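You operate a simulated robot arm through the tools that you are given. There is no shell and no other tool.

You run a simulated robot arm. Do the job below in one go: nothing can be reset, and whatever is moved stays where it is left.

Task
Level the flap with the stay wheel and the spirit level.
Fine: lay the level pointing out from the desk; free the catch, lock it again, put the level back. Set down upright: yellow spirit level.

Only the result counts: the job must be done as asked and must still hold three seconds after the hand-in. Knocking over, shifting, dropping, spilling or breaking anything else fails it.

Robot
A 6-joint arm with a two-finger parallel gripper, fixed in place. Base frame: the origin is at the foot of the arm, x ahead of it, y to its left, z up; the work surface is at about z = 0.765. Units: m, rad, N and s.
With the tool pointing down near the work surface it reaches from about 0.24 to 0.64 m from the base axis. Its first joint turns from -1.152 to 1.152 rad. Payload 2.7 kg.
The TCP is the grasp point between the finger pads, 0.023 m short of the fingertips. In the tool frame z runs along the fingers and y along their closing line. The gripper opens to 0.094 m. The fingers are 0.038 m wide and 0.01 m thick; the gripper's body (0.054 by 0.096 m) begins 0.039 m behind the TCP.
Orientation is that of the tool frame in the base frame, as a unit quaternion [x, y, z, w]. With the fingers straight down and closing along the base's y, the tool's x points along the base's -x, its y along +y and its z along -z.

Tools
- The arm moves only by the tool apply_moves. Its argument "commands" is text: rows parted by semicolons, each of 7 numbers parted by spaces: the shift along the tool's x, y, z in cm, then the turn, a rotation vector about the tool's x, y, z in rad, then the opening in per cent of the stroke, from 0 (shut) to 100 (fully open). In form: x y z wx wy wz claw; .... A call has 1 to 20 rows; each row shifts and turns the commanded pose from where the row before left it, along the tool's axes as they then stand. Each row takes 0.2 s and may step no farther than 0.05 m and 0.15 rad from the row before; otherwise, or with a gripper value out of range, the whole call is refused. A pose out of reach is approached as far as the arm can. The call stops where the force on the tool passes 40 N (or 10 N more than at its start, if that is more) or the arm is blocked; 0.2 s more then pass. The fingers move at their own pace (about 0.045 m/s each) and stop on an object; they squeeze with about 24 N. The grip force told is the motor's: it shows also when the fingers shut on nothing. Time passes only in rows, and 0.2 s behind the last, so rows that do not move let the fingers close. It gives the time, the measured TCP pose, the force on the tool (base axes), the opening and the grip force at its end, in the units of the frame above (readings bear some noise), with the torque about the TCP (base axes, N m) and any sound that the robot's microphone picked up.
- Cameras (640 x 400 px; columns grow to the right, rows downward): "scene" is fixed at [0.0768, -0.4464, 1.3939]; the picture's right is [0.73, -0.68, 0.00], its down [-0.44, -0.48, -0.76] and it looks along [0.52, 0.56, -0.65] (base axes); focal length 249 px, centre (320, 200). "wrist" rides on the gripper at [0.086, 0.016, -0.074] in the tool frame; the picture's right is [-0.18, 0.98, 0.00], its down [-0.58, -0.11, -0.81] and it looks along [-0.79, -0.15, 0.59] (tool axes); focal length 243 px, centre (320, 200). There is no depth. A picture from a camera that has moved, and an enlarged one, comes with that camera's place and axes in the base frame and with its lens. The place of the scene camera against the robot may be out by one fixed shift of up to 0.012 m in any direction.
- camera(camera): a new picture of that camera. The clock stands still meanwhile.
- close_up(camera, box): a new picture of the part [left, top, right, bottom] of that camera's present view, enlarged. The clock stands still meanwhile.
- close_job(): hands the job in; it is judged then, once.

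Nothing tells you positions but the pictures and the camera data. Unless the task says otherwise, let go and move clear before handing in.

The tools are called as a command line: name --argument value ..., lists and objects as JSON in quotes. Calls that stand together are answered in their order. apply_moves: Moves the arm, as the interface text tells. Its arguments: {"type":"object","properties":{"commands":{"type":"string"}},"required":["commands"]} The other tools are called the same way: camera (camera) takes a picture; close_up (camera, box) takes an enlarged picture of a part of a camera's view; close_job () hands the job in.

At the start:

```text
clock: 0.0
position: [0.4535, 0.0267, 1.1433]
tcp_rot: [0.0, 1.0, 0.0, 0.0]
ft_force: [-0.2, -0.5, -0.9]
wrist_torque: [-0.05, 0.0, 0.01]
width: 0.0939
grasp_force: 0.1
```

scene: 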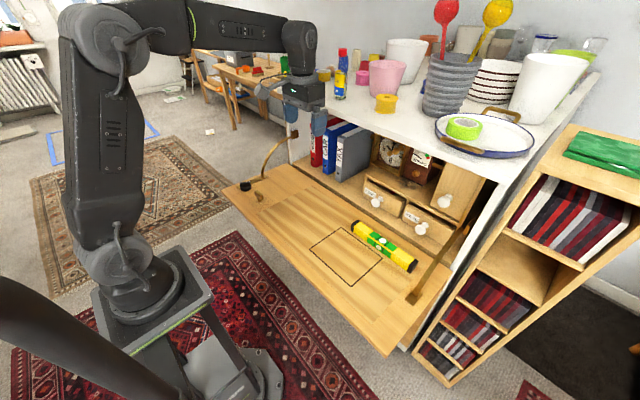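
wrist: 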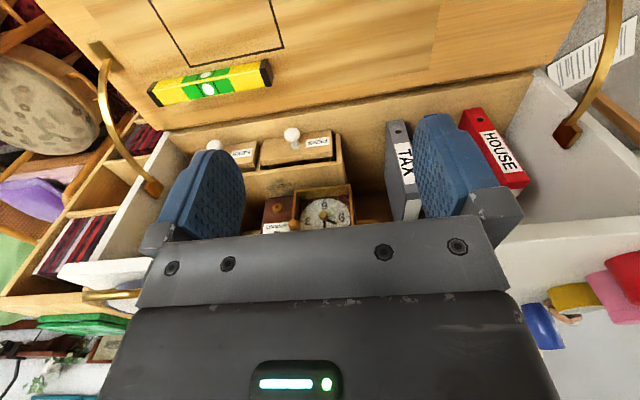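

I see a drop-front desk with its flap open, a yellow spirit level lying along the desk, brass stays on both sides, and what may be a knurled wheel/catch at the flap's far corner. I'll look closer before moving anything.

close_up --camera "scene" --box '[220, 120, 340, 220]'

close_up --camera "scene" --box '[300, 190, 480, 350]'

close_up --camera "wrist" --box '[60, 0, 320, 200]'

close_up --camera "wrist" --box '[440, 0, 640, 180]'

```text
4.00 times, centred on (280, 170) of scene
camera zoom: at [0.0768, -0.4464, 1.3939], right [0.73, -0.68, 0.0], down [-0.44, -0.48, -0.76], along [0.52, 0.56, -0.65], focal length 996 px, centre (480, 320)
```

zoom: 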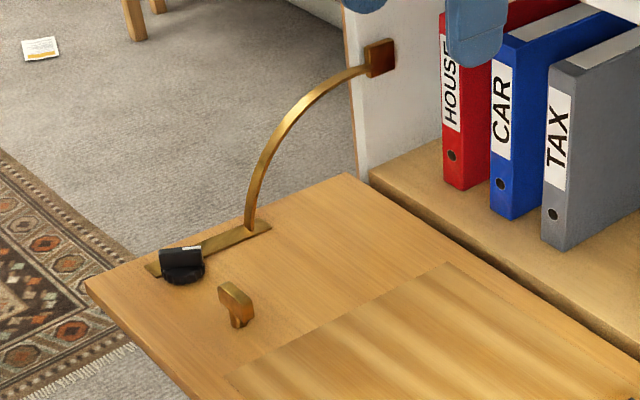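

```text
2.50 times, centred on (390, 270) of scene
camera zoom: at [0.0768, -0.4464, 1.3939], right [0.73, -0.68, 0.0], down [-0.44, -0.48, -0.76], along [0.52, 0.56, -0.65], focal length 622 px, centre (145, 25)
```

zoom: 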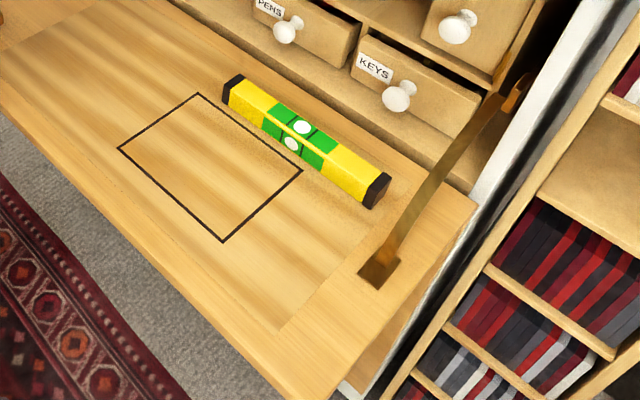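

```text
2.00 times, centred on (190, 100) of wrist
camera zoom: at [0.3675, 0.0438, 1.2185], right [0.18, 0.98, 0.0], down [0.58, -0.11, 0.81], along [0.79, -0.15, -0.59], focal length 485 px, centre (580, 400)
```

zoom: 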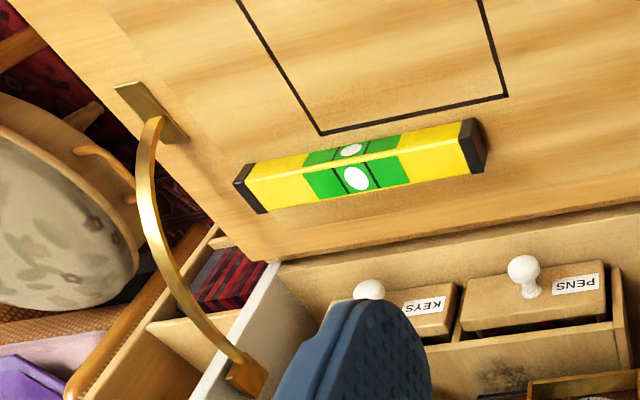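

```text
2.22 times, centred on (540, 90) of wrist
camera zoom: at [0.3675, 0.0438, 1.2185], right [0.18, 0.98, 0.0], down [0.58, -0.11, 0.81], along [0.79, -0.15, -0.59], focal length 539 px, centre (-169, 444)
```

zoom: 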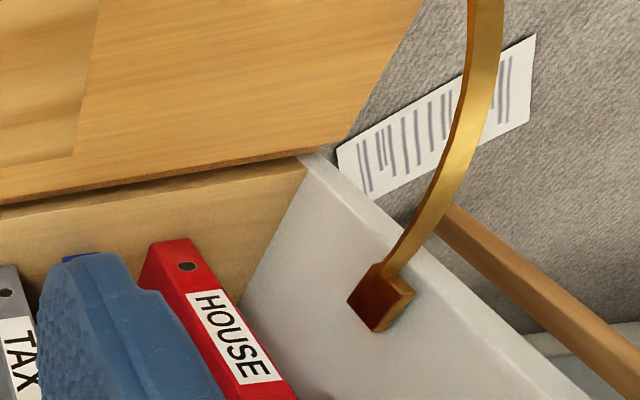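

The black wheel sits near the flap's far (+y) front corner at roughly (0.41, 0.36), the brass catch at about (0.41, 0.25), and the level lies along y at x≈0.55, y from -0.10 to -0.32. I'll zoom further to read the vials and details of the catch and wheel.

close_up --camera "scene" --box '[235, 172, 291, 207]'

close_up --camera "scene" --box '[345, 215, 425, 275]'

close_up --camera "wrist" --box '[140, 50, 290, 120]'

close_up --camera "scene" --box '[260, 50, 420, 150]'

```text
11.43 times, centred on (263, 190) of scene
camera zoom: at [0.0768, -0.4464, 1.3939], right [0.73, -0.68, 0.0], down [-0.44, -0.48, -0.76], along [0.52, 0.56, -0.65], focal length 2844 px, centre (971, 320)
```

zoom: 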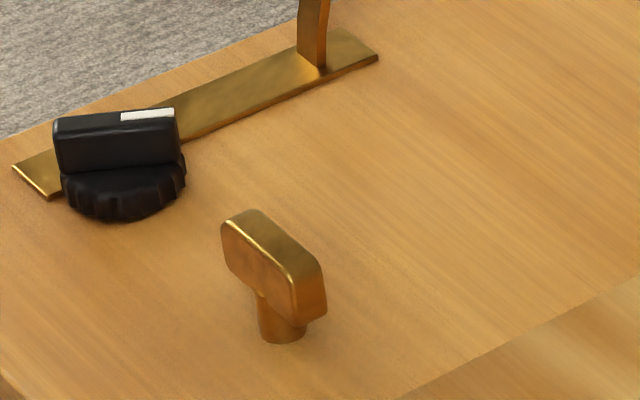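

```text
6.67 times, centred on (385, 245) of scene
camera zoom: at [0.0768, -0.4464, 1.3939], right [0.73, -0.68, 0.0], down [-0.44, -0.48, -0.76], along [0.52, 0.56, -0.65], focal length 1659 px, centre (-113, -100)
```

zoom: 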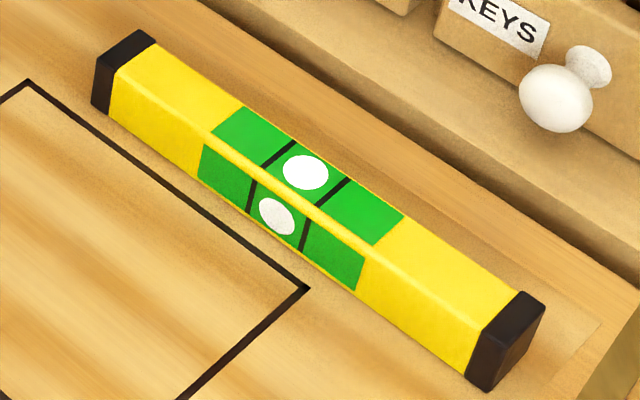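

```text
4.27 times, centred on (215, 85) of wrist
camera zoom: at [0.3675, 0.0438, 1.2185], right [0.18, 0.98, 0.0], down [0.58, -0.11, 0.81], along [0.79, -0.15, -0.59], focal length 1035 px, centre (768, 691)
```

zoom: 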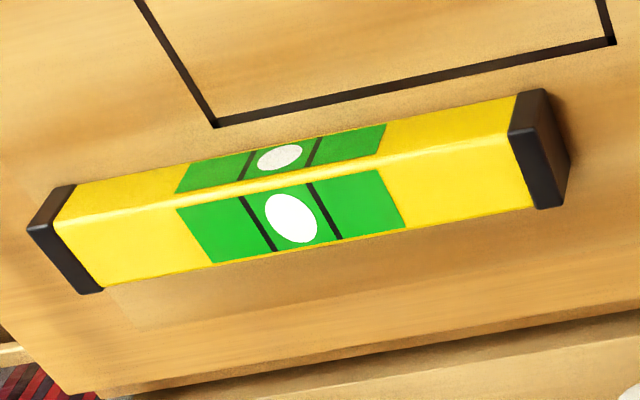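

```text
4.00 times, centred on (340, 100) of scene
camera zoom: at [0.0768, -0.4464, 1.3939], right [0.73, -0.68, 0.0], down [-0.44, -0.48, -0.76], along [0.52, 0.56, -0.65], focal length 996 px, centre (240, 600)
```

zoom: 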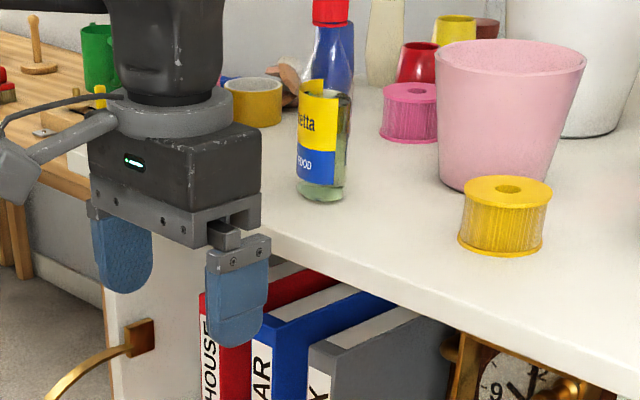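

The wheel has a bar grip with a white index mark and the catch is a brass T-handle lying along y. I'll move the wrist camera over that corner for a better view, well above the flap.

apply_moves --commands "1.17 3.54 2.16 0 0 0 100; 1.17 3.54 2.16 0 0 0 100; 1.17 3.54 2.16 0 0 0 100; 1.17 3.54 2.16 0 0 0 100; 1.17 3.54 2.16 0 0 0 100; 1.17 3.54 2.16 0 0 0 100; 1.17 3.54 2.16 0 0 0 100; 1.17 3.54 2.16 0 0 0 100; 0 0 0 0 0 0 100"

camera --camera "wrist"

camera --camera "scene"

```text
clock: 2.0
position: [0.3608, 0.3103, 0.9746]
tcp_rot: [0.0, 1.0, 0.001, -0.001]
ft_force: [-0.4, -0.4, -0.3]
wrist_torque: [0.01, -0.01, 0.01]
width: 0.0939
grasp_force: 0.0
```

```text
taken
camera wrist: at [0.2749, 0.3278, 1.0474], right [0.18, 0.98, 0.0], down [0.58, -0.11, 0.81], along [0.79, -0.15, -0.59], focal length 243 px, centre (320, 200)
```

wrist: 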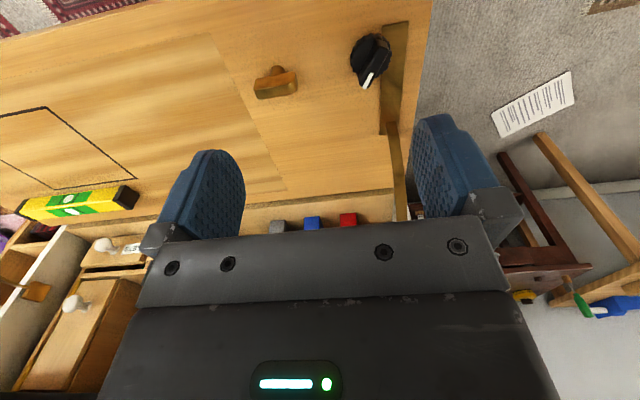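

```text
taken
```

scene: 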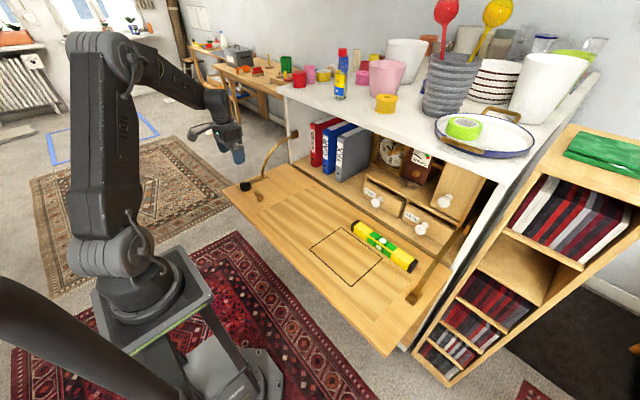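

close_up --camera "wrist" --box '[240, 10, 440, 135]'

close_up --camera "wrist" --box '[0, 150, 160, 250]'

```text
3.20 times, centred on (340, 72) of wrist
camera zoom: at [0.2749, 0.3278, 1.0474], right [0.18, 0.98, 0.0], down [0.58, -0.11, 0.81], along [0.79, -0.15, -0.59], focal length 776 px, centre (256, 608)
```

zoom: 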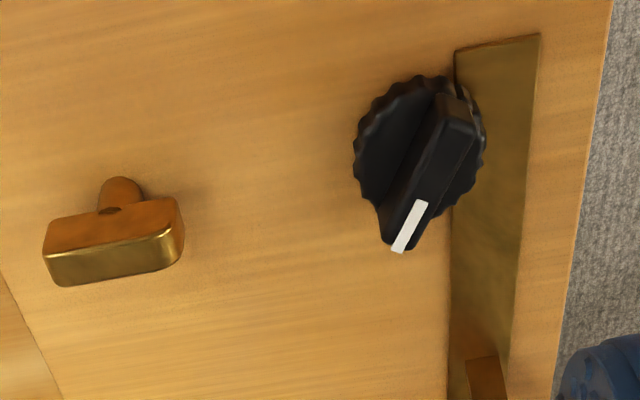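

```text
4.00 times, centred on (80, 200) of wrist
camera zoom: at [0.2749, 0.3278, 1.0474], right [0.18, 0.98, 0.0], down [0.58, -0.11, 0.81], along [0.79, -0.15, -0.59], focal length 970 px, centre (1280, 200)
```

zoom: 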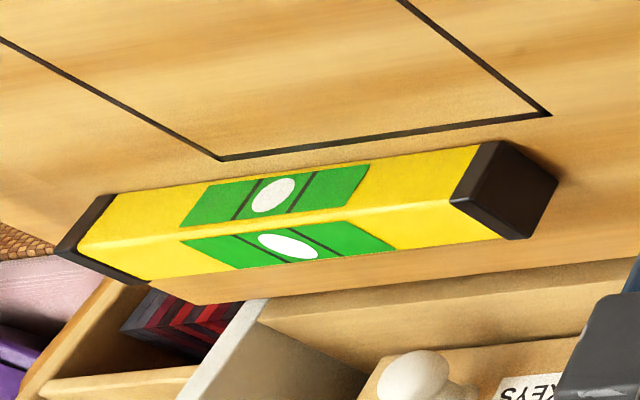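

From the wrist view the wheel centre is near (0.395, 0.358) and the catch near (0.41, 0.25). I'll take a lower view from the robot side to triangulate heights.

apply_moves --commands "3.7 1.2 0 0 0 0 100; 3.7 1.2 3 0 0 0 100; 3.7 1.1 3 0 0 0 100; 0 0 3 0 0 0 100; 0 0 0 0 0 0 100"

camera --camera "wrist"

close_up --camera "wrist" --box '[240, 120, 420, 220]'

```text
clock: 3.2
position: [0.2496, 0.345, 0.8834]
tcp_rot: [0.0, 1.0, 0.0, 0.001]
ft_force: [0.2, 0.2, 0.6]
wrist_torque: [0.01, -0.02, -0.04]
width: 0.0938
grasp_force: 0.1
```

```text
taken
camera wrist: at [0.1631, 0.3618, 0.9567], right [0.18, 0.98, 0.0], down [0.58, -0.11, 0.81], along [0.79, -0.15, -0.59], focal length 243 px, centre (320, 200)
```

wrist: 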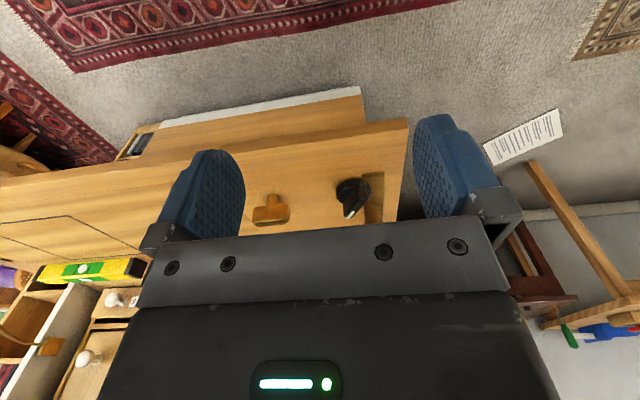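

```text
3.56 times, centred on (330, 170) of wrist
camera zoom: at [0.1631, 0.3618, 0.9567], right [0.18, 0.98, 0.0], down [0.58, -0.11, 0.81], along [0.79, -0.15, -0.59], focal length 863 px, centre (284, 307)
```

zoom: 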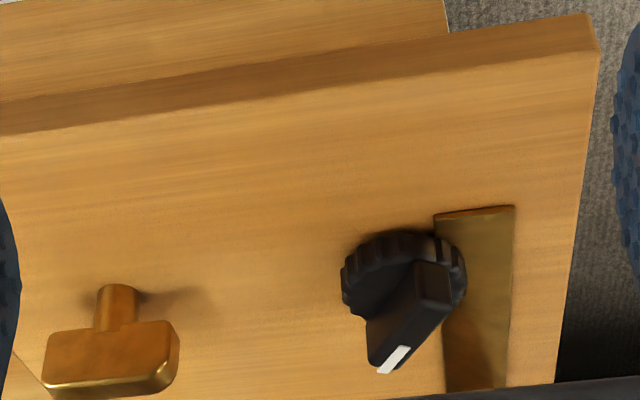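

Triangulating the two views: wheel centre ≈ (0.398, 0.360), grip bar top z≈0.799, angle ≈ -27°; catch ≈ (0.403, 0.257), bar along y, top z≈0.806; level centre ≈ (0.563, -0.194), top z≈0.799. Next I go above the level and turn the gripper 90° to pick it up.

apply_moves --commands "-1.923 -4.115 -0.515 0 0 0 100; -1.923 -4.115 -0.515 0 0 0 100; -1.923 -4.115 -0.515 0 0 0 100; -1.923 -4.115 -0.515 0 0 0 100; -1.923 -4.115 -0.515 0 0 0 100; -1.923 -4.115 -0.515 0 0 0 100; -1.923 -4.115 -0.515 0 0 0 100; -1.923 -4.115 -0.515 0 0 0 100; -1.923 -4.115 -0.515 0 0 0 100; -1.923 -4.115 -0.515 0 0 0 100; -1.923 -4.115 -0.515 0 0 0 100; -1.923 -4.115 -0.515 0 0 0 100; -1.923 -4.115 -0.515 0 0 0 100; 0 0 0 0 0 0 100"

apply_moves --commands "0 0 0 0 0 0.1428 100; 0 0 0 0 0 0.1428 100; 0 0 0 0 0 0.1428 100; 0 0 0 0 0 0.1428 100; 0 0 0 0 0 0.1428 100; 0 0 0 0 0 0.1428 100; 0 0 0 0 0 0.1428 100; 0 0 0 0 0 0.1428 100; 0 0 0 0 0 0.1428 100; 0 0 0 0 0 0.1428 100; 0 0 0 0 0 0.1428 100; 0 0 0 0 0 0 100"

camera --camera "wrist"

camera --camera "scene"

```text
clock: 6.2
position: [0.4992, -0.1909, 0.9511]
tcp_rot: [0.0, 1.0, 0.0, 0.0]
ft_force: [-0.4, 0.0, -0.6]
wrist_torque: [-0.02, -0.01, -0.01]
width: 0.094
grasp_force: 0.0
```

```text
clock: 8.8
position: [0.4983, -0.1916, 0.9489]
tcp_rot: [0.707, 0.707, 0.0, -0.001]
ft_force: [-0.4, -0.9, -0.1]
wrist_torque: [0.0, 0.01, 0.01]
width: 0.0939
grasp_force: 0.0
```

```text
taken
camera wrist: at [0.5147, -0.1046, 1.023], right [0.98, -0.19, 0.0], down [-0.11, -0.58, 0.81], along [-0.15, -0.79, -0.59], focal length 243 px, centre (320, 200)
```

wrist: 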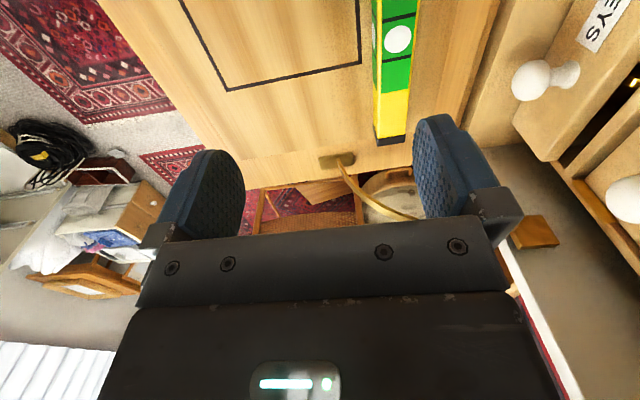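

```text
taken
```

scene: 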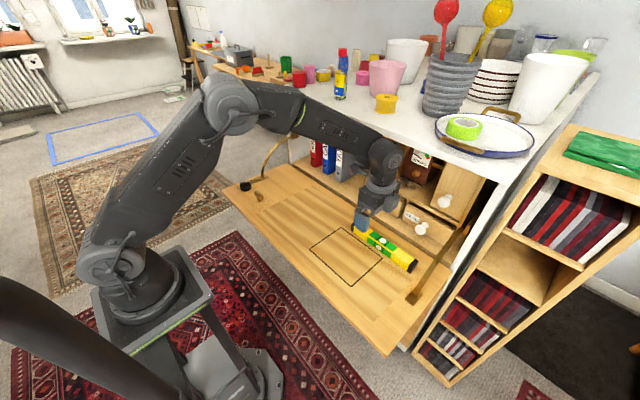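

The gripper now closes along x, with the camera on the +y side. I'll zoom on the level to refine its centre and height before descending.

close_up --camera "wrist" --box '[330, 0, 490, 160]'

close_up --camera "scene" --box '[335, 200, 435, 280]'

```text
2.50 times, centred on (410, 80) of wrist
camera zoom: at [0.5147, -0.1046, 1.023], right [0.98, -0.19, 0.0], down [-0.11, -0.58, 0.81], along [-0.15, -0.79, -0.59], focal length 606 px, centre (95, 500)
```

zoom: 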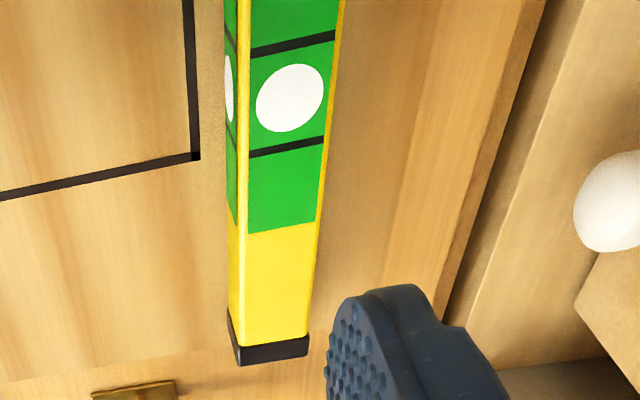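

```text
5.00 times, centred on (385, 240) of scene
camera zoom: at [0.0768, -0.4464, 1.3939], right [0.73, -0.68, 0.0], down [-0.44, -0.48, -0.76], along [0.52, 0.56, -0.65], focal length 1244 px, centre (-5, 0)
```

zoom: 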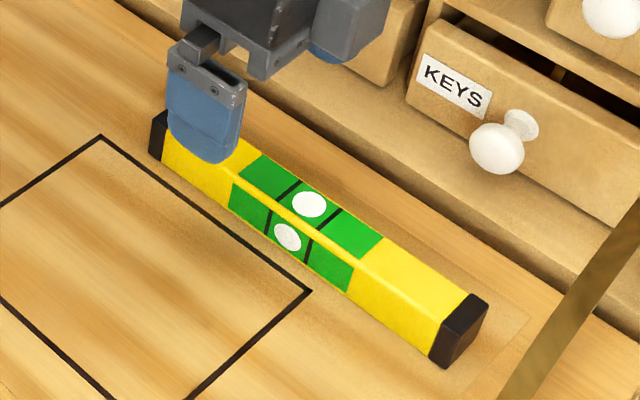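

Level centre confirmed at about (0.562, -0.196), top z≈0.799. I'll move over it, part-close the fingers, and descend to TCP z≈0.797.

apply_moves --commands "-0.22 3.21 0 0 0 0 62; -0.22 3.21 0 0 0 0 62; 0 0 3.5 0 0 0 62; 0 0 3.5 0 0 0 62; 0 0 3 0 0 0 62; 0 0 0 0 0 0 62"

camera --camera "wrist"

close_up --camera "scene" --box '[335, 180, 435, 280]'

```text
clock: 10.2
position: [0.5639, -0.196, 0.8494]
tcp_rot: [0.707, 0.707, 0.0, 0.0]
ft_force: [0.0, -0.2, 0.1]
wrist_torque: [0.02, -0.01, 0.0]
width: 0.0585
grasp_force: 0.1
```

```text
taken
camera wrist: at [0.5796, -0.1087, 0.9235], right [0.98, -0.18, 0.0], down [-0.11, -0.58, 0.81], along [-0.15, -0.79, -0.59], focal length 243 px, centre (320, 200)
```

wrist: 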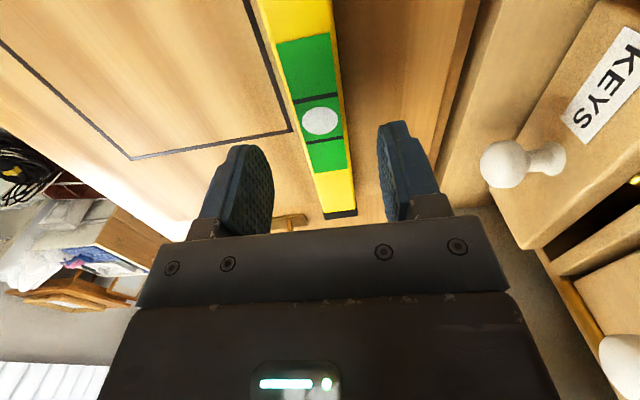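

```text
4.00 times, centred on (385, 230) of scene
camera zoom: at [0.0768, -0.4464, 1.3939], right [0.73, -0.68, 0.0], down [-0.44, -0.48, -0.76], along [0.52, 0.56, -0.65], focal length 996 px, centre (60, 80)
```

zoom: 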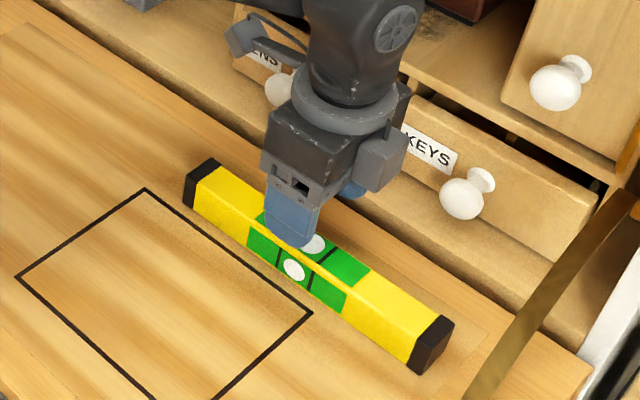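

Aligned well (level centre x≈0.563, y≈-0.197). Descending to grasp height and closing.

apply_moves --commands "0 0 2 0 0 0 62; 0 0 2 0 0 0 62; 0 0 1.2 0 0 0 62; 0 0 0 0 0 0 62; 0 0 0 0 0 0 0; 0 0 0 0 0 0 0; 0 0 0 0 0 0 0; 0 0 0 0 0 0 0"

close_up --camera "scene" --box '[335, 180, 435, 280]'

camera --camera "wrist"

```text
clock: 12.0
position: [0.5637, -0.1971, 0.7995]
tcp_rot: [0.707, 0.707, 0.001, -0.001]
ft_force: [-0.3, -0.5, -0.1]
wrist_torque: [0.04, 0.05, 0.03]
width: 0.0319
grasp_force: 24.3
```

```text
4.00 times, centred on (385, 230) of scene
camera zoom: at [0.0768, -0.4464, 1.3939], right [0.73, -0.68, 0.0], down [-0.44, -0.48, -0.76], along [0.52, 0.56, -0.65], focal length 996 px, centre (60, 80)
```

zoom: 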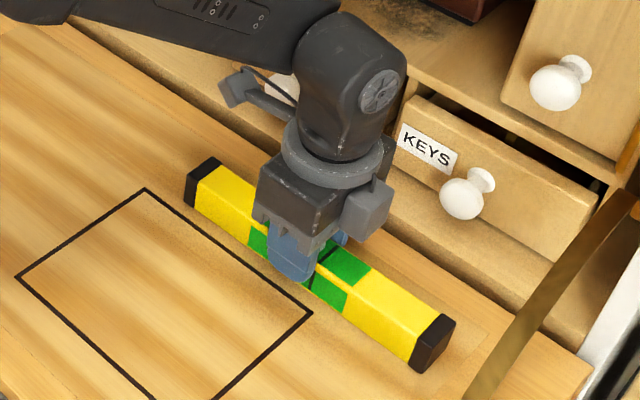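

```text
taken
camera wrist: at [0.5799, -0.1094, 0.8727], right [0.98, -0.18, 0.0], down [-0.11, -0.58, 0.81], along [-0.15, -0.79, -0.59], focal length 243 px, centre (320, 200)
```

wrist: 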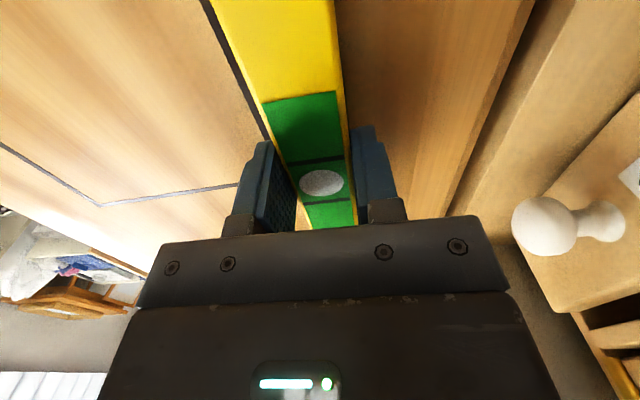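

Grasp is solid (0.032 wide, 24 N) at TCP (0.5637, -0.1971, 0.7995), which I'll remember as its home. Lifting, pulling back toward the robot over the marked square, then turning 90°.

apply_moves --commands "0 0 -2 0 0 0 0; 0 0 -2 0 0 0 0; 0 0 -2 0 0 0 0; 0 0 -1 0 0 0 0; 2 -3.4 0 0 0 0 0; 2 -3.4 0 0 0 0 0; 2 -3.4 0 0 0 0 0; 0 0 0 0 0 0 0"

camera --camera "scene"

close_up --camera "scene" --box '[335, 200, 435, 280]'

```text
clock: 13.8
position: [0.4615, -0.1339, 0.8705]
tcp_rot: [0.708, 0.706, 0.0, 0.0]
ft_force: [0.1, 0.3, -2.2]
wrist_torque: [-0.02, -0.01, 0.03]
width: 0.0319
grasp_force: 24.3
```

```text
taken
```

scene: 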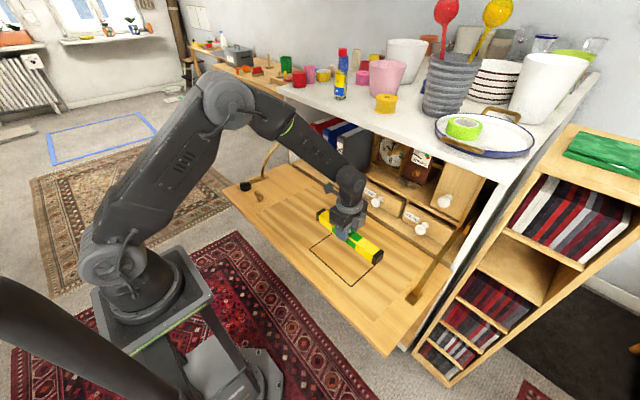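

```text
5.00 times, centred on (385, 240) of scene
camera zoom: at [0.0768, -0.4464, 1.3939], right [0.73, -0.68, 0.0], down [-0.44, -0.48, -0.76], along [0.52, 0.56, -0.65], focal length 1244 px, centre (-5, 0)
```

zoom: 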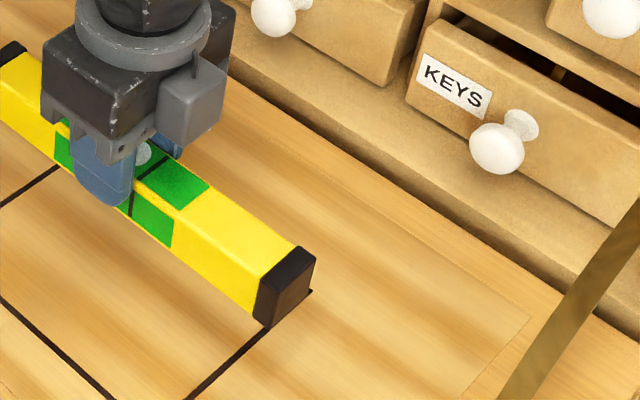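

The level is held above the square; the flap there is bare. Now I turn it 90° so it points out from the desk.

apply_moves --commands "0 0 0 0 0 -0.1428 0; 0 0 0 0 0 -0.1428 0; 0 0 0 0 0 -0.1428 0; 0 0 0 0 0 -0.1428 0; 0 0 0 0 0 -0.1428 0; 0 0 0 0 0 -0.1428 0; 0 0 0 0 0 -0.1428 0; 0 0 0 0 0 -0.1428 0; 0 0 0 0 0 -0.1428 0; 0 0 0 0 0 -0.1428 0; 0 0 0 0 0 -0.1428 0; 0 0 0 0 0 0 0"

camera --camera "wrist"

close_up --camera "scene" --box '[290, 190, 410, 290]'

```text
clock: 16.4
position: [0.4616, -0.1354, 0.8657]
tcp_rot: [-0.001, 1.0, 0.0, 0.0]
ft_force: [0.5, -0.3, -1.8]
wrist_torque: [-0.01, 0.0, -0.02]
width: 0.0319
grasp_force: 23.8
```

```text
taken
camera wrist: at [0.3752, -0.1185, 0.9408], right [0.18, 0.98, 0.0], down [0.58, -0.11, 0.81], along [0.79, -0.15, -0.59], focal length 243 px, centre (320, 200)
```

wrist: 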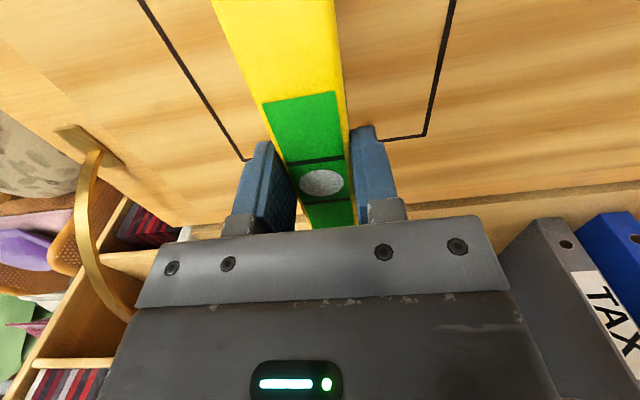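

```text
4.00 times, centred on (350, 240) of scene
camera zoom: at [0.0768, -0.4464, 1.3939], right [0.73, -0.68, 0.0], down [-0.44, -0.48, -0.76], along [0.52, 0.56, -0.65], focal length 996 px, centre (200, 40)
```

zoom: 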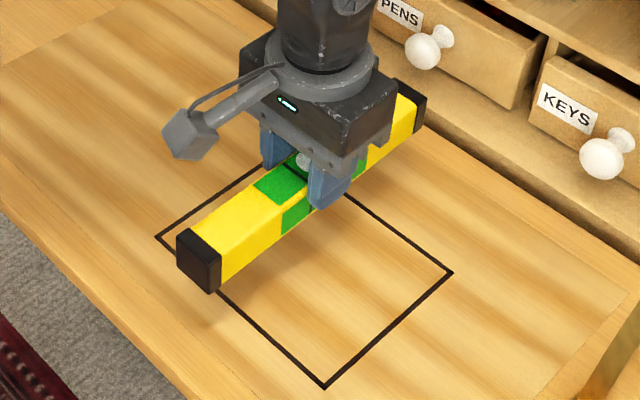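

Now lowering slowly until the level touches the flap.

apply_moves --commands "0 0 2 0 0 0 0; 0 0 2 0 0 0 0; 0 0 1.5 0 0 0 0; 0 0 0 0 0 0 0"

apply_moves --commands "0 0 0.2 0 0 0 0; 0 0 0 0 0 0 0"

apply_moves --commands "0 0 0.2 0 0 0 0; 0 0 0 0 0 0 0"

close_up --camera "scene" --box '[290, 190, 410, 290]'

```text
clock: 17.4
position: [0.4605, -0.1359, 0.8109]
tcp_rot: [0.0, 1.0, 0.0, 0.0]
ft_force: [-1.1, -0.3, -2.4]
wrist_torque: [0.01, 0.04, -0.01]
width: 0.0319
grasp_force: 24.3
```

```text
clock: 18.0
position: [0.4601, -0.1354, 0.8103]
tcp_rot: [0.0, 1.0, 0.001, 0.0]
ft_force: [0.1, -0.1, -1.4]
wrist_torque: [0.01, -0.01, -0.02]
width: 0.0316
grasp_force: 23.8
```

```text
clock: 18.6
position: [0.4602, -0.1362, 0.8094]
tcp_rot: [0.0, 1.0, 0.0, 0.0]
ft_force: [0.2, 0.0, -2.6]
wrist_torque: [0.03, 0.02, 0.03]
width: 0.0318
grasp_force: 24.5
```

```text
4.00 times, centred on (350, 240) of scene
camera zoom: at [0.0768, -0.4464, 1.3939], right [0.73, -0.68, 0.0], down [-0.44, -0.48, -0.76], along [0.52, 0.56, -0.65], focal length 996 px, centre (200, 40)
```

zoom: 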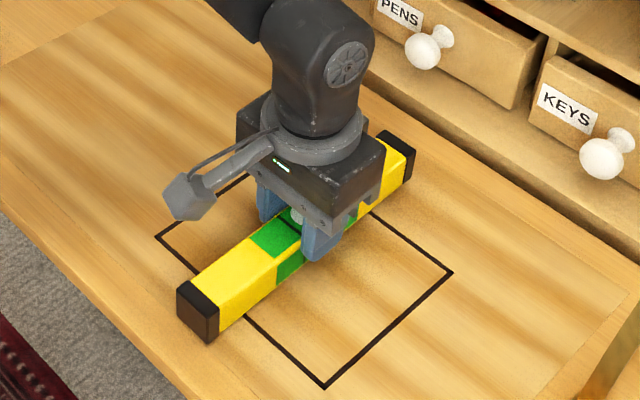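

apply_moves --commands "0 0 0.3 0 0 0 0; 0 0 0 0 0 0 0"

apply_moves --commands "0 0 0.3 0 0 0 0; 0 0 0 0 0 0 0"

apply_moves --commands "0 0 0.2 0 0 0 0; 0 0 0 0 0 0 0"

close_up --camera "scene" --box '[290, 190, 410, 290]'

```text
clock: 19.2
position: [0.4604, -0.135, 0.8051]
tcp_rot: [0.0, 1.0, 0.0, 0.0]
ft_force: [-0.3, -1.2, 0.8]
wrist_torque: [0.0, 0.29, 0.09]
width: 0.0318
grasp_force: 24.1
```

```text
clock: 19.8
position: [0.4606, -0.1342, 0.8018]
tcp_rot: [0.0, 1.0, 0.0, 0.0]
ft_force: [-1.4, 1.9, 5.1]
wrist_torque: [0.1, 0.88, -0.19]
width: 0.0316
grasp_force: 23.8
```

```text
clock: 20.4
position: [0.4617, -0.1355, 0.8003]
tcp_rot: [-0.001, 1.0, 0.001, 0.0]
ft_force: [-7.5, 2.8, 23.6]
wrist_torque: [0.19, 0.12, -0.05]
width: 0.0321
grasp_force: 23.4
```

```text
4.00 times, centred on (350, 240) of scene
camera zoom: at [0.0763, -0.4462, 1.394], right [0.73, -0.68, 0.0], down [-0.44, -0.48, -0.76], along [0.52, 0.56, -0.65], focal length 996 px, centre (200, 40)
```

zoom: 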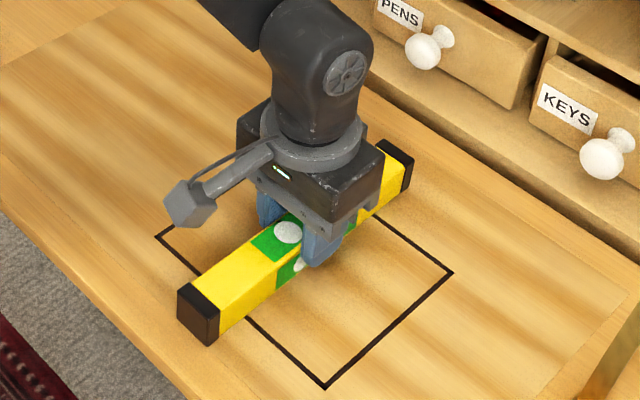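

The level settled flat on the flap and the bubble has run to the robot-side end, so the flap's front is high. Easing pressure, releasing and rising clear.

apply_moves --commands "0 0 -0.15 0 0 0 0; 0 0 0 0 0 0 0; 0 0 0 0 0 0 55; 0 0 0 0 0 0 55; 0 0 0 0 0 0 55; 0 0 -1 0 0 0 55; 0 0 -3 0 0 0 55; 0 0 -4 0 0 0 55; 0 0 -4 0 0 0 55; 0 0 0 0 0 0 55"

close_up --camera "scene" --box '[290, 190, 410, 290]'

camera --camera "wrist"

```text
clock: 22.6
position: [0.4641, -0.1372, 0.9236]
tcp_rot: [0.0, 1.0, 0.0, 0.001]
ft_force: [-0.7, 0.7, -0.1]
wrist_torque: [0.0, 0.0, -0.02]
width: 0.0517
grasp_force: 0.1
```

```text
4.00 times, centred on (350, 240) of scene
camera zoom: at [0.0768, -0.4464, 1.3939], right [0.73, -0.68, 0.0], down [-0.44, -0.48, -0.76], along [0.52, 0.56, -0.65], focal length 996 px, centre (200, 40)
```

zoom: 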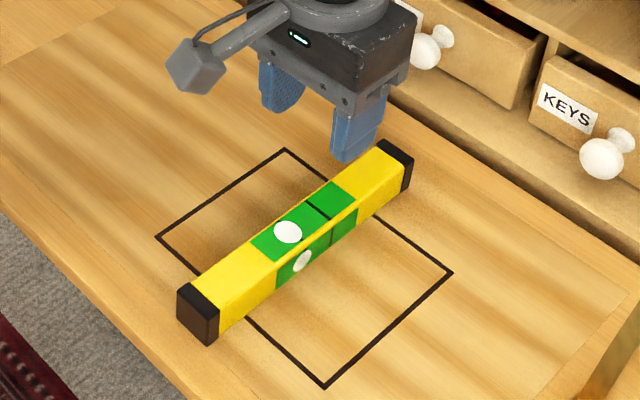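

```text
taken
camera wrist: at [0.3774, -0.1213, 0.9982], right [0.18, 0.98, 0.0], down [0.58, -0.11, 0.81], along [0.79, -0.15, -0.59], focal length 243 px, centre (320, 200)
```

wrist: 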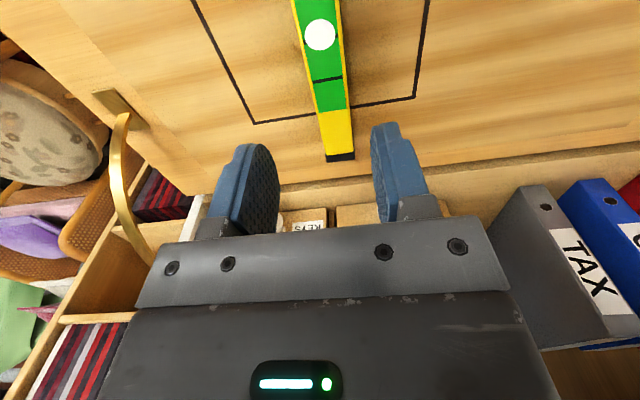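

The level lies pointing out with its bubble at the robot-side (front) end, so the front must come down. Next I move above the catch and turn the gripper so it closes across the catch's bar.

apply_moves --commands "0.68 4.38 0.1 0 0 0 55; 0.68 4.38 0.1 0 0 0 55; 0.68 4.38 0.1 0 0 0 55; 0.68 4.38 0.1 0 0 0 55; 0.68 4.38 0.1 0 0 0 55; 0.68 4.38 0.1 0 0 0 55; 0.68 4.38 0.1 0 0 0 55; 0.68 4.38 0.1 0 0 0 55; 0.68 4.38 0.1 0 0 0 55; 0 0 0 0 0 0 55"

apply_moves --commands "0 0 0 0 0 -0.1428 55; 0 0 0 0 0 -0.1428 55; 0 0 0 0 0 -0.1428 55; 0 0 0 0 0 -0.1428 55; 0 0 0 0 0 -0.1428 55; 0 0 0 0 0 -0.1428 55; 0 0 0 0 0 -0.1428 55; 0 0 0 0 0 -0.1428 55; 0 0 0 0 0 -0.1428 55; 0 0 0 0 0 -0.1428 55; 0 0 0 0 0 -0.1428 55; 0 0 0 0 0 0 55"

camera --camera "wrist"

close_up --camera "scene" --box '[290, 190, 410, 290]'

close_up --camera "scene" --box '[220, 120, 340, 220]'

```text
clock: 24.8
position: [0.3998, 0.2575, 0.9119]
tcp_rot: [0.0, 1.0, 0.0, 0.0]
ft_force: [0.5, -0.1, 0.3]
wrist_torque: [0.01, -0.01, -0.05]
width: 0.0517
grasp_force: 0.0
```

```text
clock: 27.4
position: [0.402, 0.2591, 0.9122]
tcp_rot: [0.707, -0.707, 0.0, -0.001]
ft_force: [-0.3, 0.1, -0.3]
wrist_torque: [-0.01, 0.01, -0.01]
width: 0.0515
grasp_force: 0.1
```

```text
taken
camera wrist: at [0.3843, 0.1738, 0.9866], right [-0.98, 0.18, 0.0], down [0.11, 0.58, 0.81], along [0.15, 0.79, -0.59], focal length 243 px, centre (320, 200)
```

wrist: 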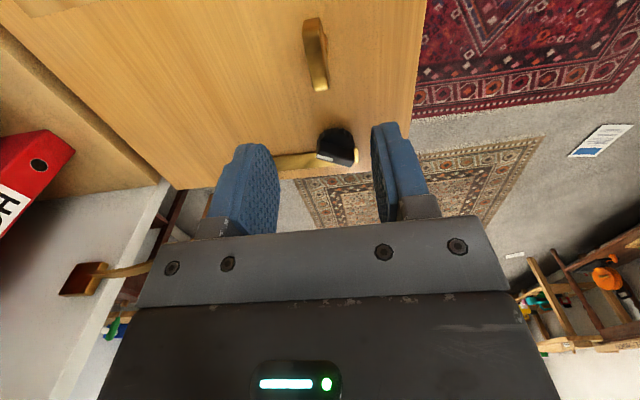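

```text
4.00 times, centred on (350, 240) of scene
camera zoom: at [0.0768, -0.4464, 1.3939], right [0.73, -0.68, 0.0], down [-0.44, -0.48, -0.76], along [0.52, 0.56, -0.65], focal length 996 px, centre (200, 40)
```

zoom: 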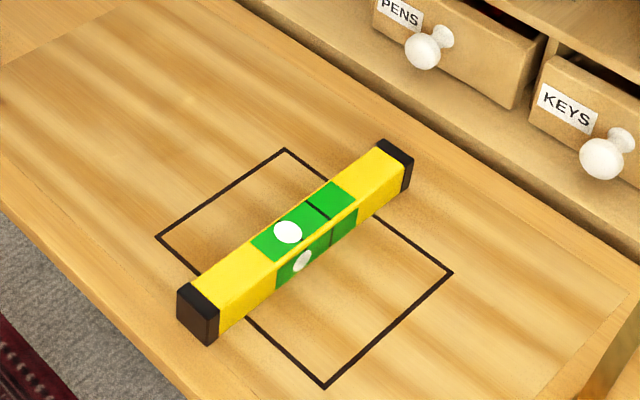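

```text
4.00 times, centred on (280, 170) of scene
camera zoom: at [0.0768, -0.4464, 1.3939], right [0.73, -0.68, 0.0], down [-0.44, -0.48, -0.76], along [0.52, 0.56, -0.65], focal length 996 px, centre (480, 320)
```

zoom: 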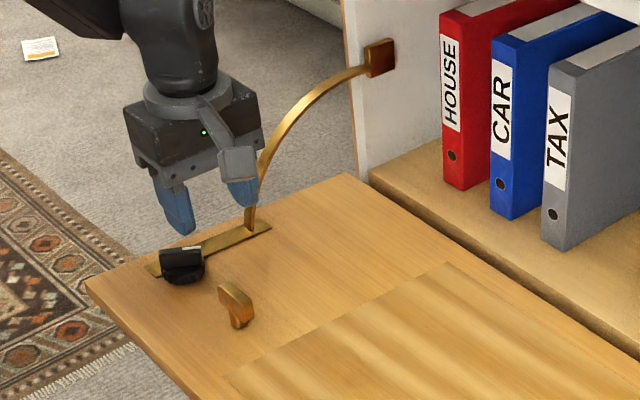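

close_up --camera "wrist" --box '[240, 0, 400, 180]'

```text
2.22 times, centred on (320, 90) of wrist
camera zoom: at [0.3843, 0.1738, 0.9866], right [-0.98, 0.18, 0.0], down [0.11, 0.58, 0.81], along [0.15, 0.79, -0.59], focal length 539 px, centre (320, 444)
```

zoom: 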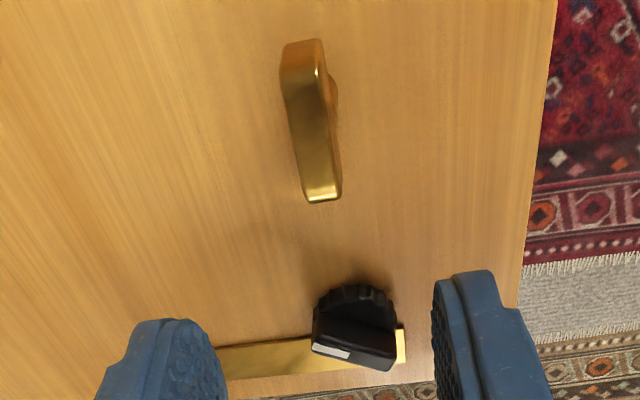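

The catch bar appears centred around (0.401, 0.253). I'll lower to just above it and check alignment again before gripping.

apply_moves --commands "0 0 3 0 0 0 55; 0 0 3 0 0 0 55; 0 0 0 0 0 0 55"

close_up --camera "wrist" --box '[220, 60, 420, 240]'

close_up --camera "scene" --box '[230, 150, 310, 210]'

```text
clock: 28.2
position: [0.3999, 0.2617, 0.8527]
tcp_rot: [0.707, -0.707, 0.0, 0.001]
ft_force: [0.2, -0.3, -0.4]
wrist_torque: [0.02, 0.0, -0.01]
width: 0.0515
grasp_force: 0.0
```

```text
2.22 times, centred on (320, 150) of wrist
camera zoom: at [0.3833, 0.1761, 0.9265], right [-0.98, 0.18, 0.0], down [0.11, 0.58, 0.81], along [0.15, 0.79, -0.59], focal length 539 px, centre (320, 311)
```

zoom: 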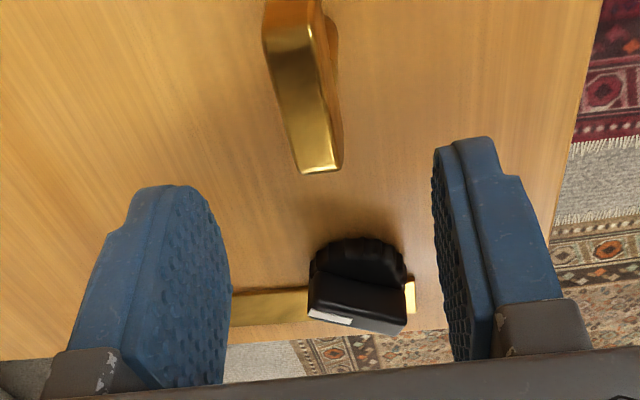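

```text
6.67 times, centred on (270, 180) of scene
camera zoom: at [0.0768, -0.4464, 1.3939], right [0.73, -0.68, 0.0], down [-0.44, -0.48, -0.76], along [0.52, 0.56, -0.65], focal length 1659 px, centre (653, 333)
```

zoom: 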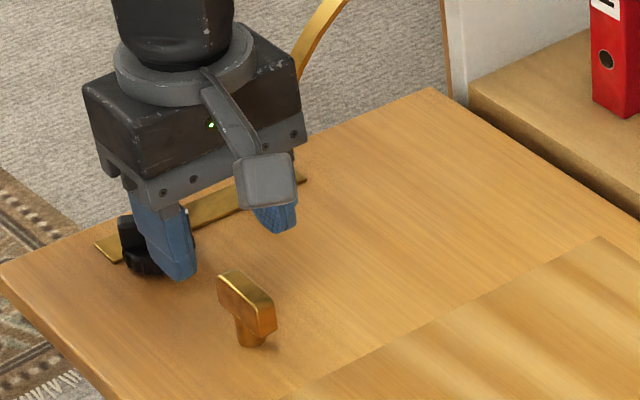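

Bar centre refined to about (0.4005, 0.2545), top z≈0.803. Shifting a few mm and descending to grip it.

apply_moves --commands "0.7 -0.08 0 0 0 0 55; 0 0 2 0 0 0 55; 0 0 1.5 0 0 0 55; 0 0 1.0 0 0 0 55; 0 0 0 0 0 0 55"

close_up --camera "wrist" --box '[220, 60, 420, 240]'

close_up --camera "scene" --box '[230, 150, 310, 210]'

```text
clock: 29.4
position: [0.4011, 0.2523, 0.8074]
tcp_rot: [-0.707, 0.707, 0.0, 0.0]
ft_force: [-0.1, -0.1, 0.5]
wrist_torque: [0.04, 0.0, -0.03]
width: 0.0516
grasp_force: 0.0
```

```text
2.22 times, centred on (320, 150) of wrist
camera zoom: at [0.3845, 0.1659, 0.8816], right [-0.98, 0.18, 0.0], down [0.11, 0.58, 0.81], along [0.15, 0.79, -0.59], focal length 539 px, centre (320, 311)
```

zoom: 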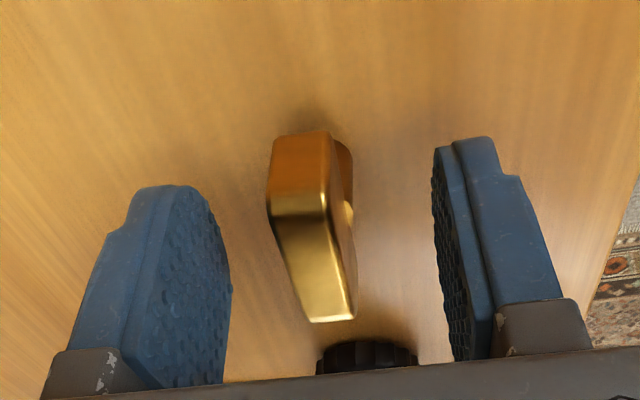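

```text
6.67 times, centred on (270, 180) of scene
camera zoom: at [0.0768, -0.4464, 1.3939], right [0.73, -0.68, 0.0], down [-0.44, -0.48, -0.76], along [0.52, 0.56, -0.65], focal length 1659 px, centre (653, 333)
```

zoom: 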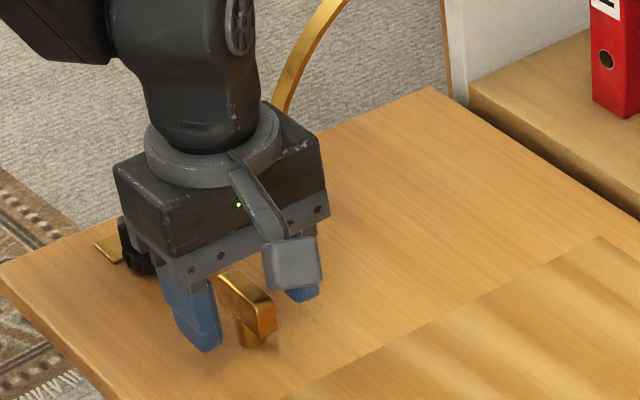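

The bar's top actually spans y≈0.240–0.276 (near face was fooling me), so centre y≈0.2575. Shifting 5 mm along the bar, then closing on it.

apply_moves --commands "-0.5 0 0.1 0 0 0 55; 0 0 0 0 0 0 55; 0 0 0 0 0 0 0; 0 0 0 0 0 0 0; 0 0 0 0 0 0 0; 0 0 0 0 0 0 0; 0 0 0 0 0 0 0"

close_up --camera "wrist" --box '[220, 60, 420, 240]'

close_up --camera "scene" --box '[230, 150, 310, 210]'

```text
clock: 31.0
position: [0.4015, 0.2572, 0.8068]
tcp_rot: [0.707, -0.707, 0.0, 0.0]
ft_force: [4.8, 0.2, -3.0]
wrist_torque: [-0.01, -0.05, 0.02]
width: 0.0158
grasp_force: 44.6
```

```text
2.22 times, centred on (320, 150) of wrist
camera zoom: at [0.3851, 0.1708, 0.8808], right [-0.98, 0.18, 0.0], down [0.11, 0.58, 0.81], along [0.15, 0.79, -0.59], focal length 539 px, centre (320, 311)
```

zoom: 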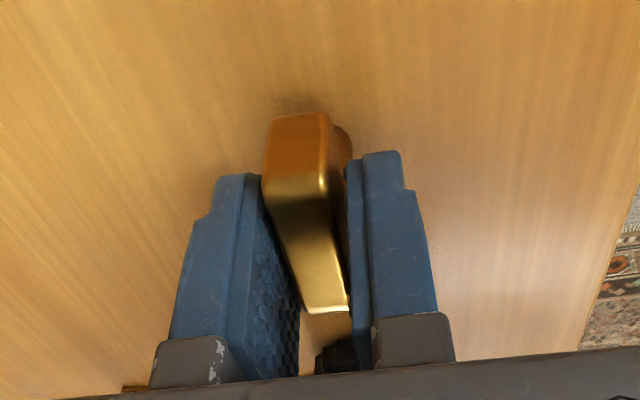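

```text
6.67 times, centred on (270, 180) of scene
camera zoom: at [0.077, -0.4463, 1.3939], right [0.73, -0.68, 0.0], down [-0.44, -0.48, -0.76], along [0.52, 0.56, -0.65], focal length 1659 px, centre (653, 333)
```

zoom: 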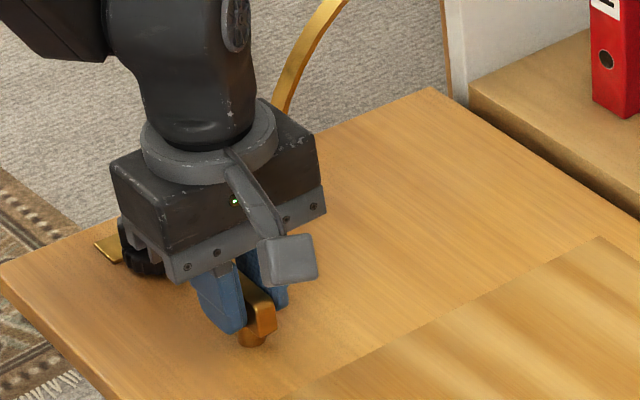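

The catch is gripped. I'll test-turn it gently one way and watch the torque and sounds.

apply_moves --commands "0 0 0 0 0 0 0; 0 0 0 0 0 0 0; 0 0 0 0 0 0.05 0; 0 0 0 0 0 0.05 0; 0 0 0 0 0 0 0"

```text
clock: 32.2
position: [0.4015, 0.2581, 0.8066]
tcp_rot: [-0.672, 0.74, 0.0, 0.0]
ft_force: [18.0, 4.9, -16.2]
wrist_torque: [-1.19, 0.71, 1.97]
width: 0.0171
grasp_force: 44.7
```

Turning clockwise (seen from above) meets strong resistance (≈2 N·m). I'll go back and try the other way.

apply_moves --commands "0 0 0 0 0 -0.05 0; 0 0 0 0 0 -0.05 0; 0 0 0 0 0 0 0"

apply_moves --commands "0 0 0 0 0 -0.05 0; 0 0 0 0 0 -0.05 0; 0 0 0 0 0 0 0"

close_up --camera "wrist" --box '[220, 60, 420, 240]'

```text
clock: 33.0
position: [0.4018, 0.2566, 0.8074]
tcp_rot: [-0.707, 0.708, 0.0, 0.002]
ft_force: [12.8, 3.3, -7.3]
wrist_torque: [1.31, -0.19, -0.05]
width: 0.0156
grasp_force: 45.3
```

```text
clock: 33.8
position: [0.4005, 0.2566, 0.8062]
tcp_rot: [0.742, -0.67, 0.001, 0.0]
ft_force: [14.0, 3.2, -11.1]
wrist_torque: [0.79, -0.1, 0.05]
width: 0.0158
grasp_force: 45.0
```

```text
2.22 times, centred on (320, 150) of wrist
camera zoom: at [0.3937, 0.1698, 0.8811], right [-1.0, 0.08, 0.0], down [0.05, 0.59, 0.81], along [0.07, 0.8, -0.59], focal length 539 px, centre (320, 311)
```

zoom: 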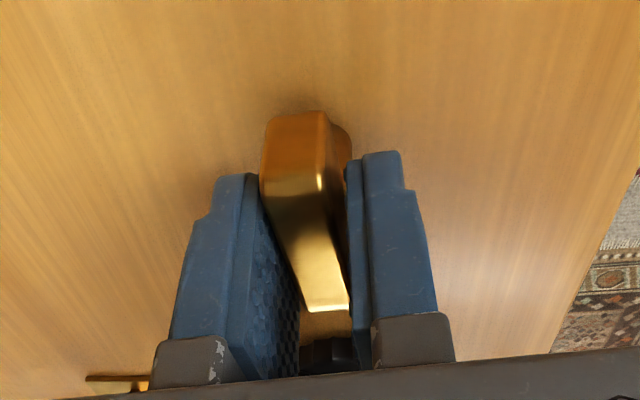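

Counter-clockwise turns freely. Continuing that way in steps, watching torque and the flap.

apply_moves --commands "0 0 0 0 0 -0.1 0; 0 0 0 0 0 -0.1 0; 0 0 0 0 0 -0.1 0; 0 0 0 0 0 -0.1 0; 0 0 0 0 0 0 0"

close_up --camera "scene" --box '[290, 190, 410, 290]'

```text
clock: 35.0
position: [0.4006, 0.2577, 0.8069]
tcp_rot: [0.86, -0.509, 0.0, 0.001]
ft_force: [0.6, -7.5, 3.5]
wrist_torque: [0.36, 0.45, -0.01]
width: 0.0156
grasp_force: 45.1
```

```text
4.00 times, centred on (350, 240) of scene
camera zoom: at [0.0768, -0.4466, 1.3938], right [0.73, -0.68, 0.0], down [-0.44, -0.48, -0.76], along [0.52, 0.56, -0.65], focal length 996 px, centre (200, 40)
```

zoom: 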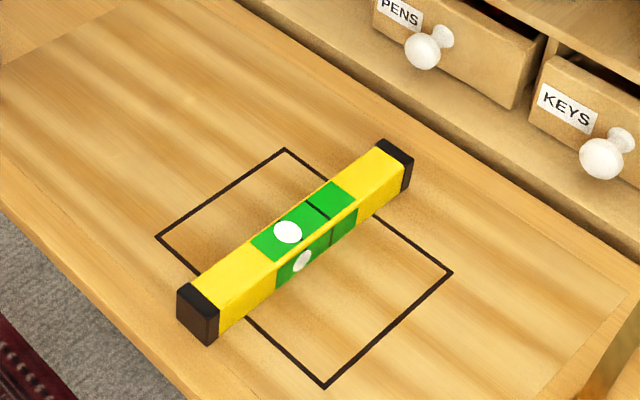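

apply_moves --commands "0 0 0 0 0 -0.1 0; 0 0 0 0 0 -0.1 0; 0 0 0 0 0 -0.1 0; 0 0 0 0 0 -0.1 0; 0 0 0 0 0 0 0"

apply_moves --commands "0 0 0 0 0 -0.1 0; 0 0 0 0 0 -0.1 0; 0 0 0 0 0 -0.1 0; 0 0 0 0 0 0 0"

```text
clock: 36.2
position: [0.4007, 0.2569, 0.806]
tcp_rot: [0.945, -0.328, -0.001, 0.002]
ft_force: [-11.1, -15.4, 14.1]
wrist_torque: [-0.08, 0.63, -0.04]
width: 0.0156
grasp_force: 44.6
```

```text
clock: 37.2
position: [0.4007, 0.2568, 0.806]
tcp_rot: [0.983, -0.184, -0.003, 0.004]
ft_force: [-13.8, -26.6, 21.3]
wrist_torque: [-0.79, 0.05, -0.04]
width: 0.0157
grasp_force: 44.7
```

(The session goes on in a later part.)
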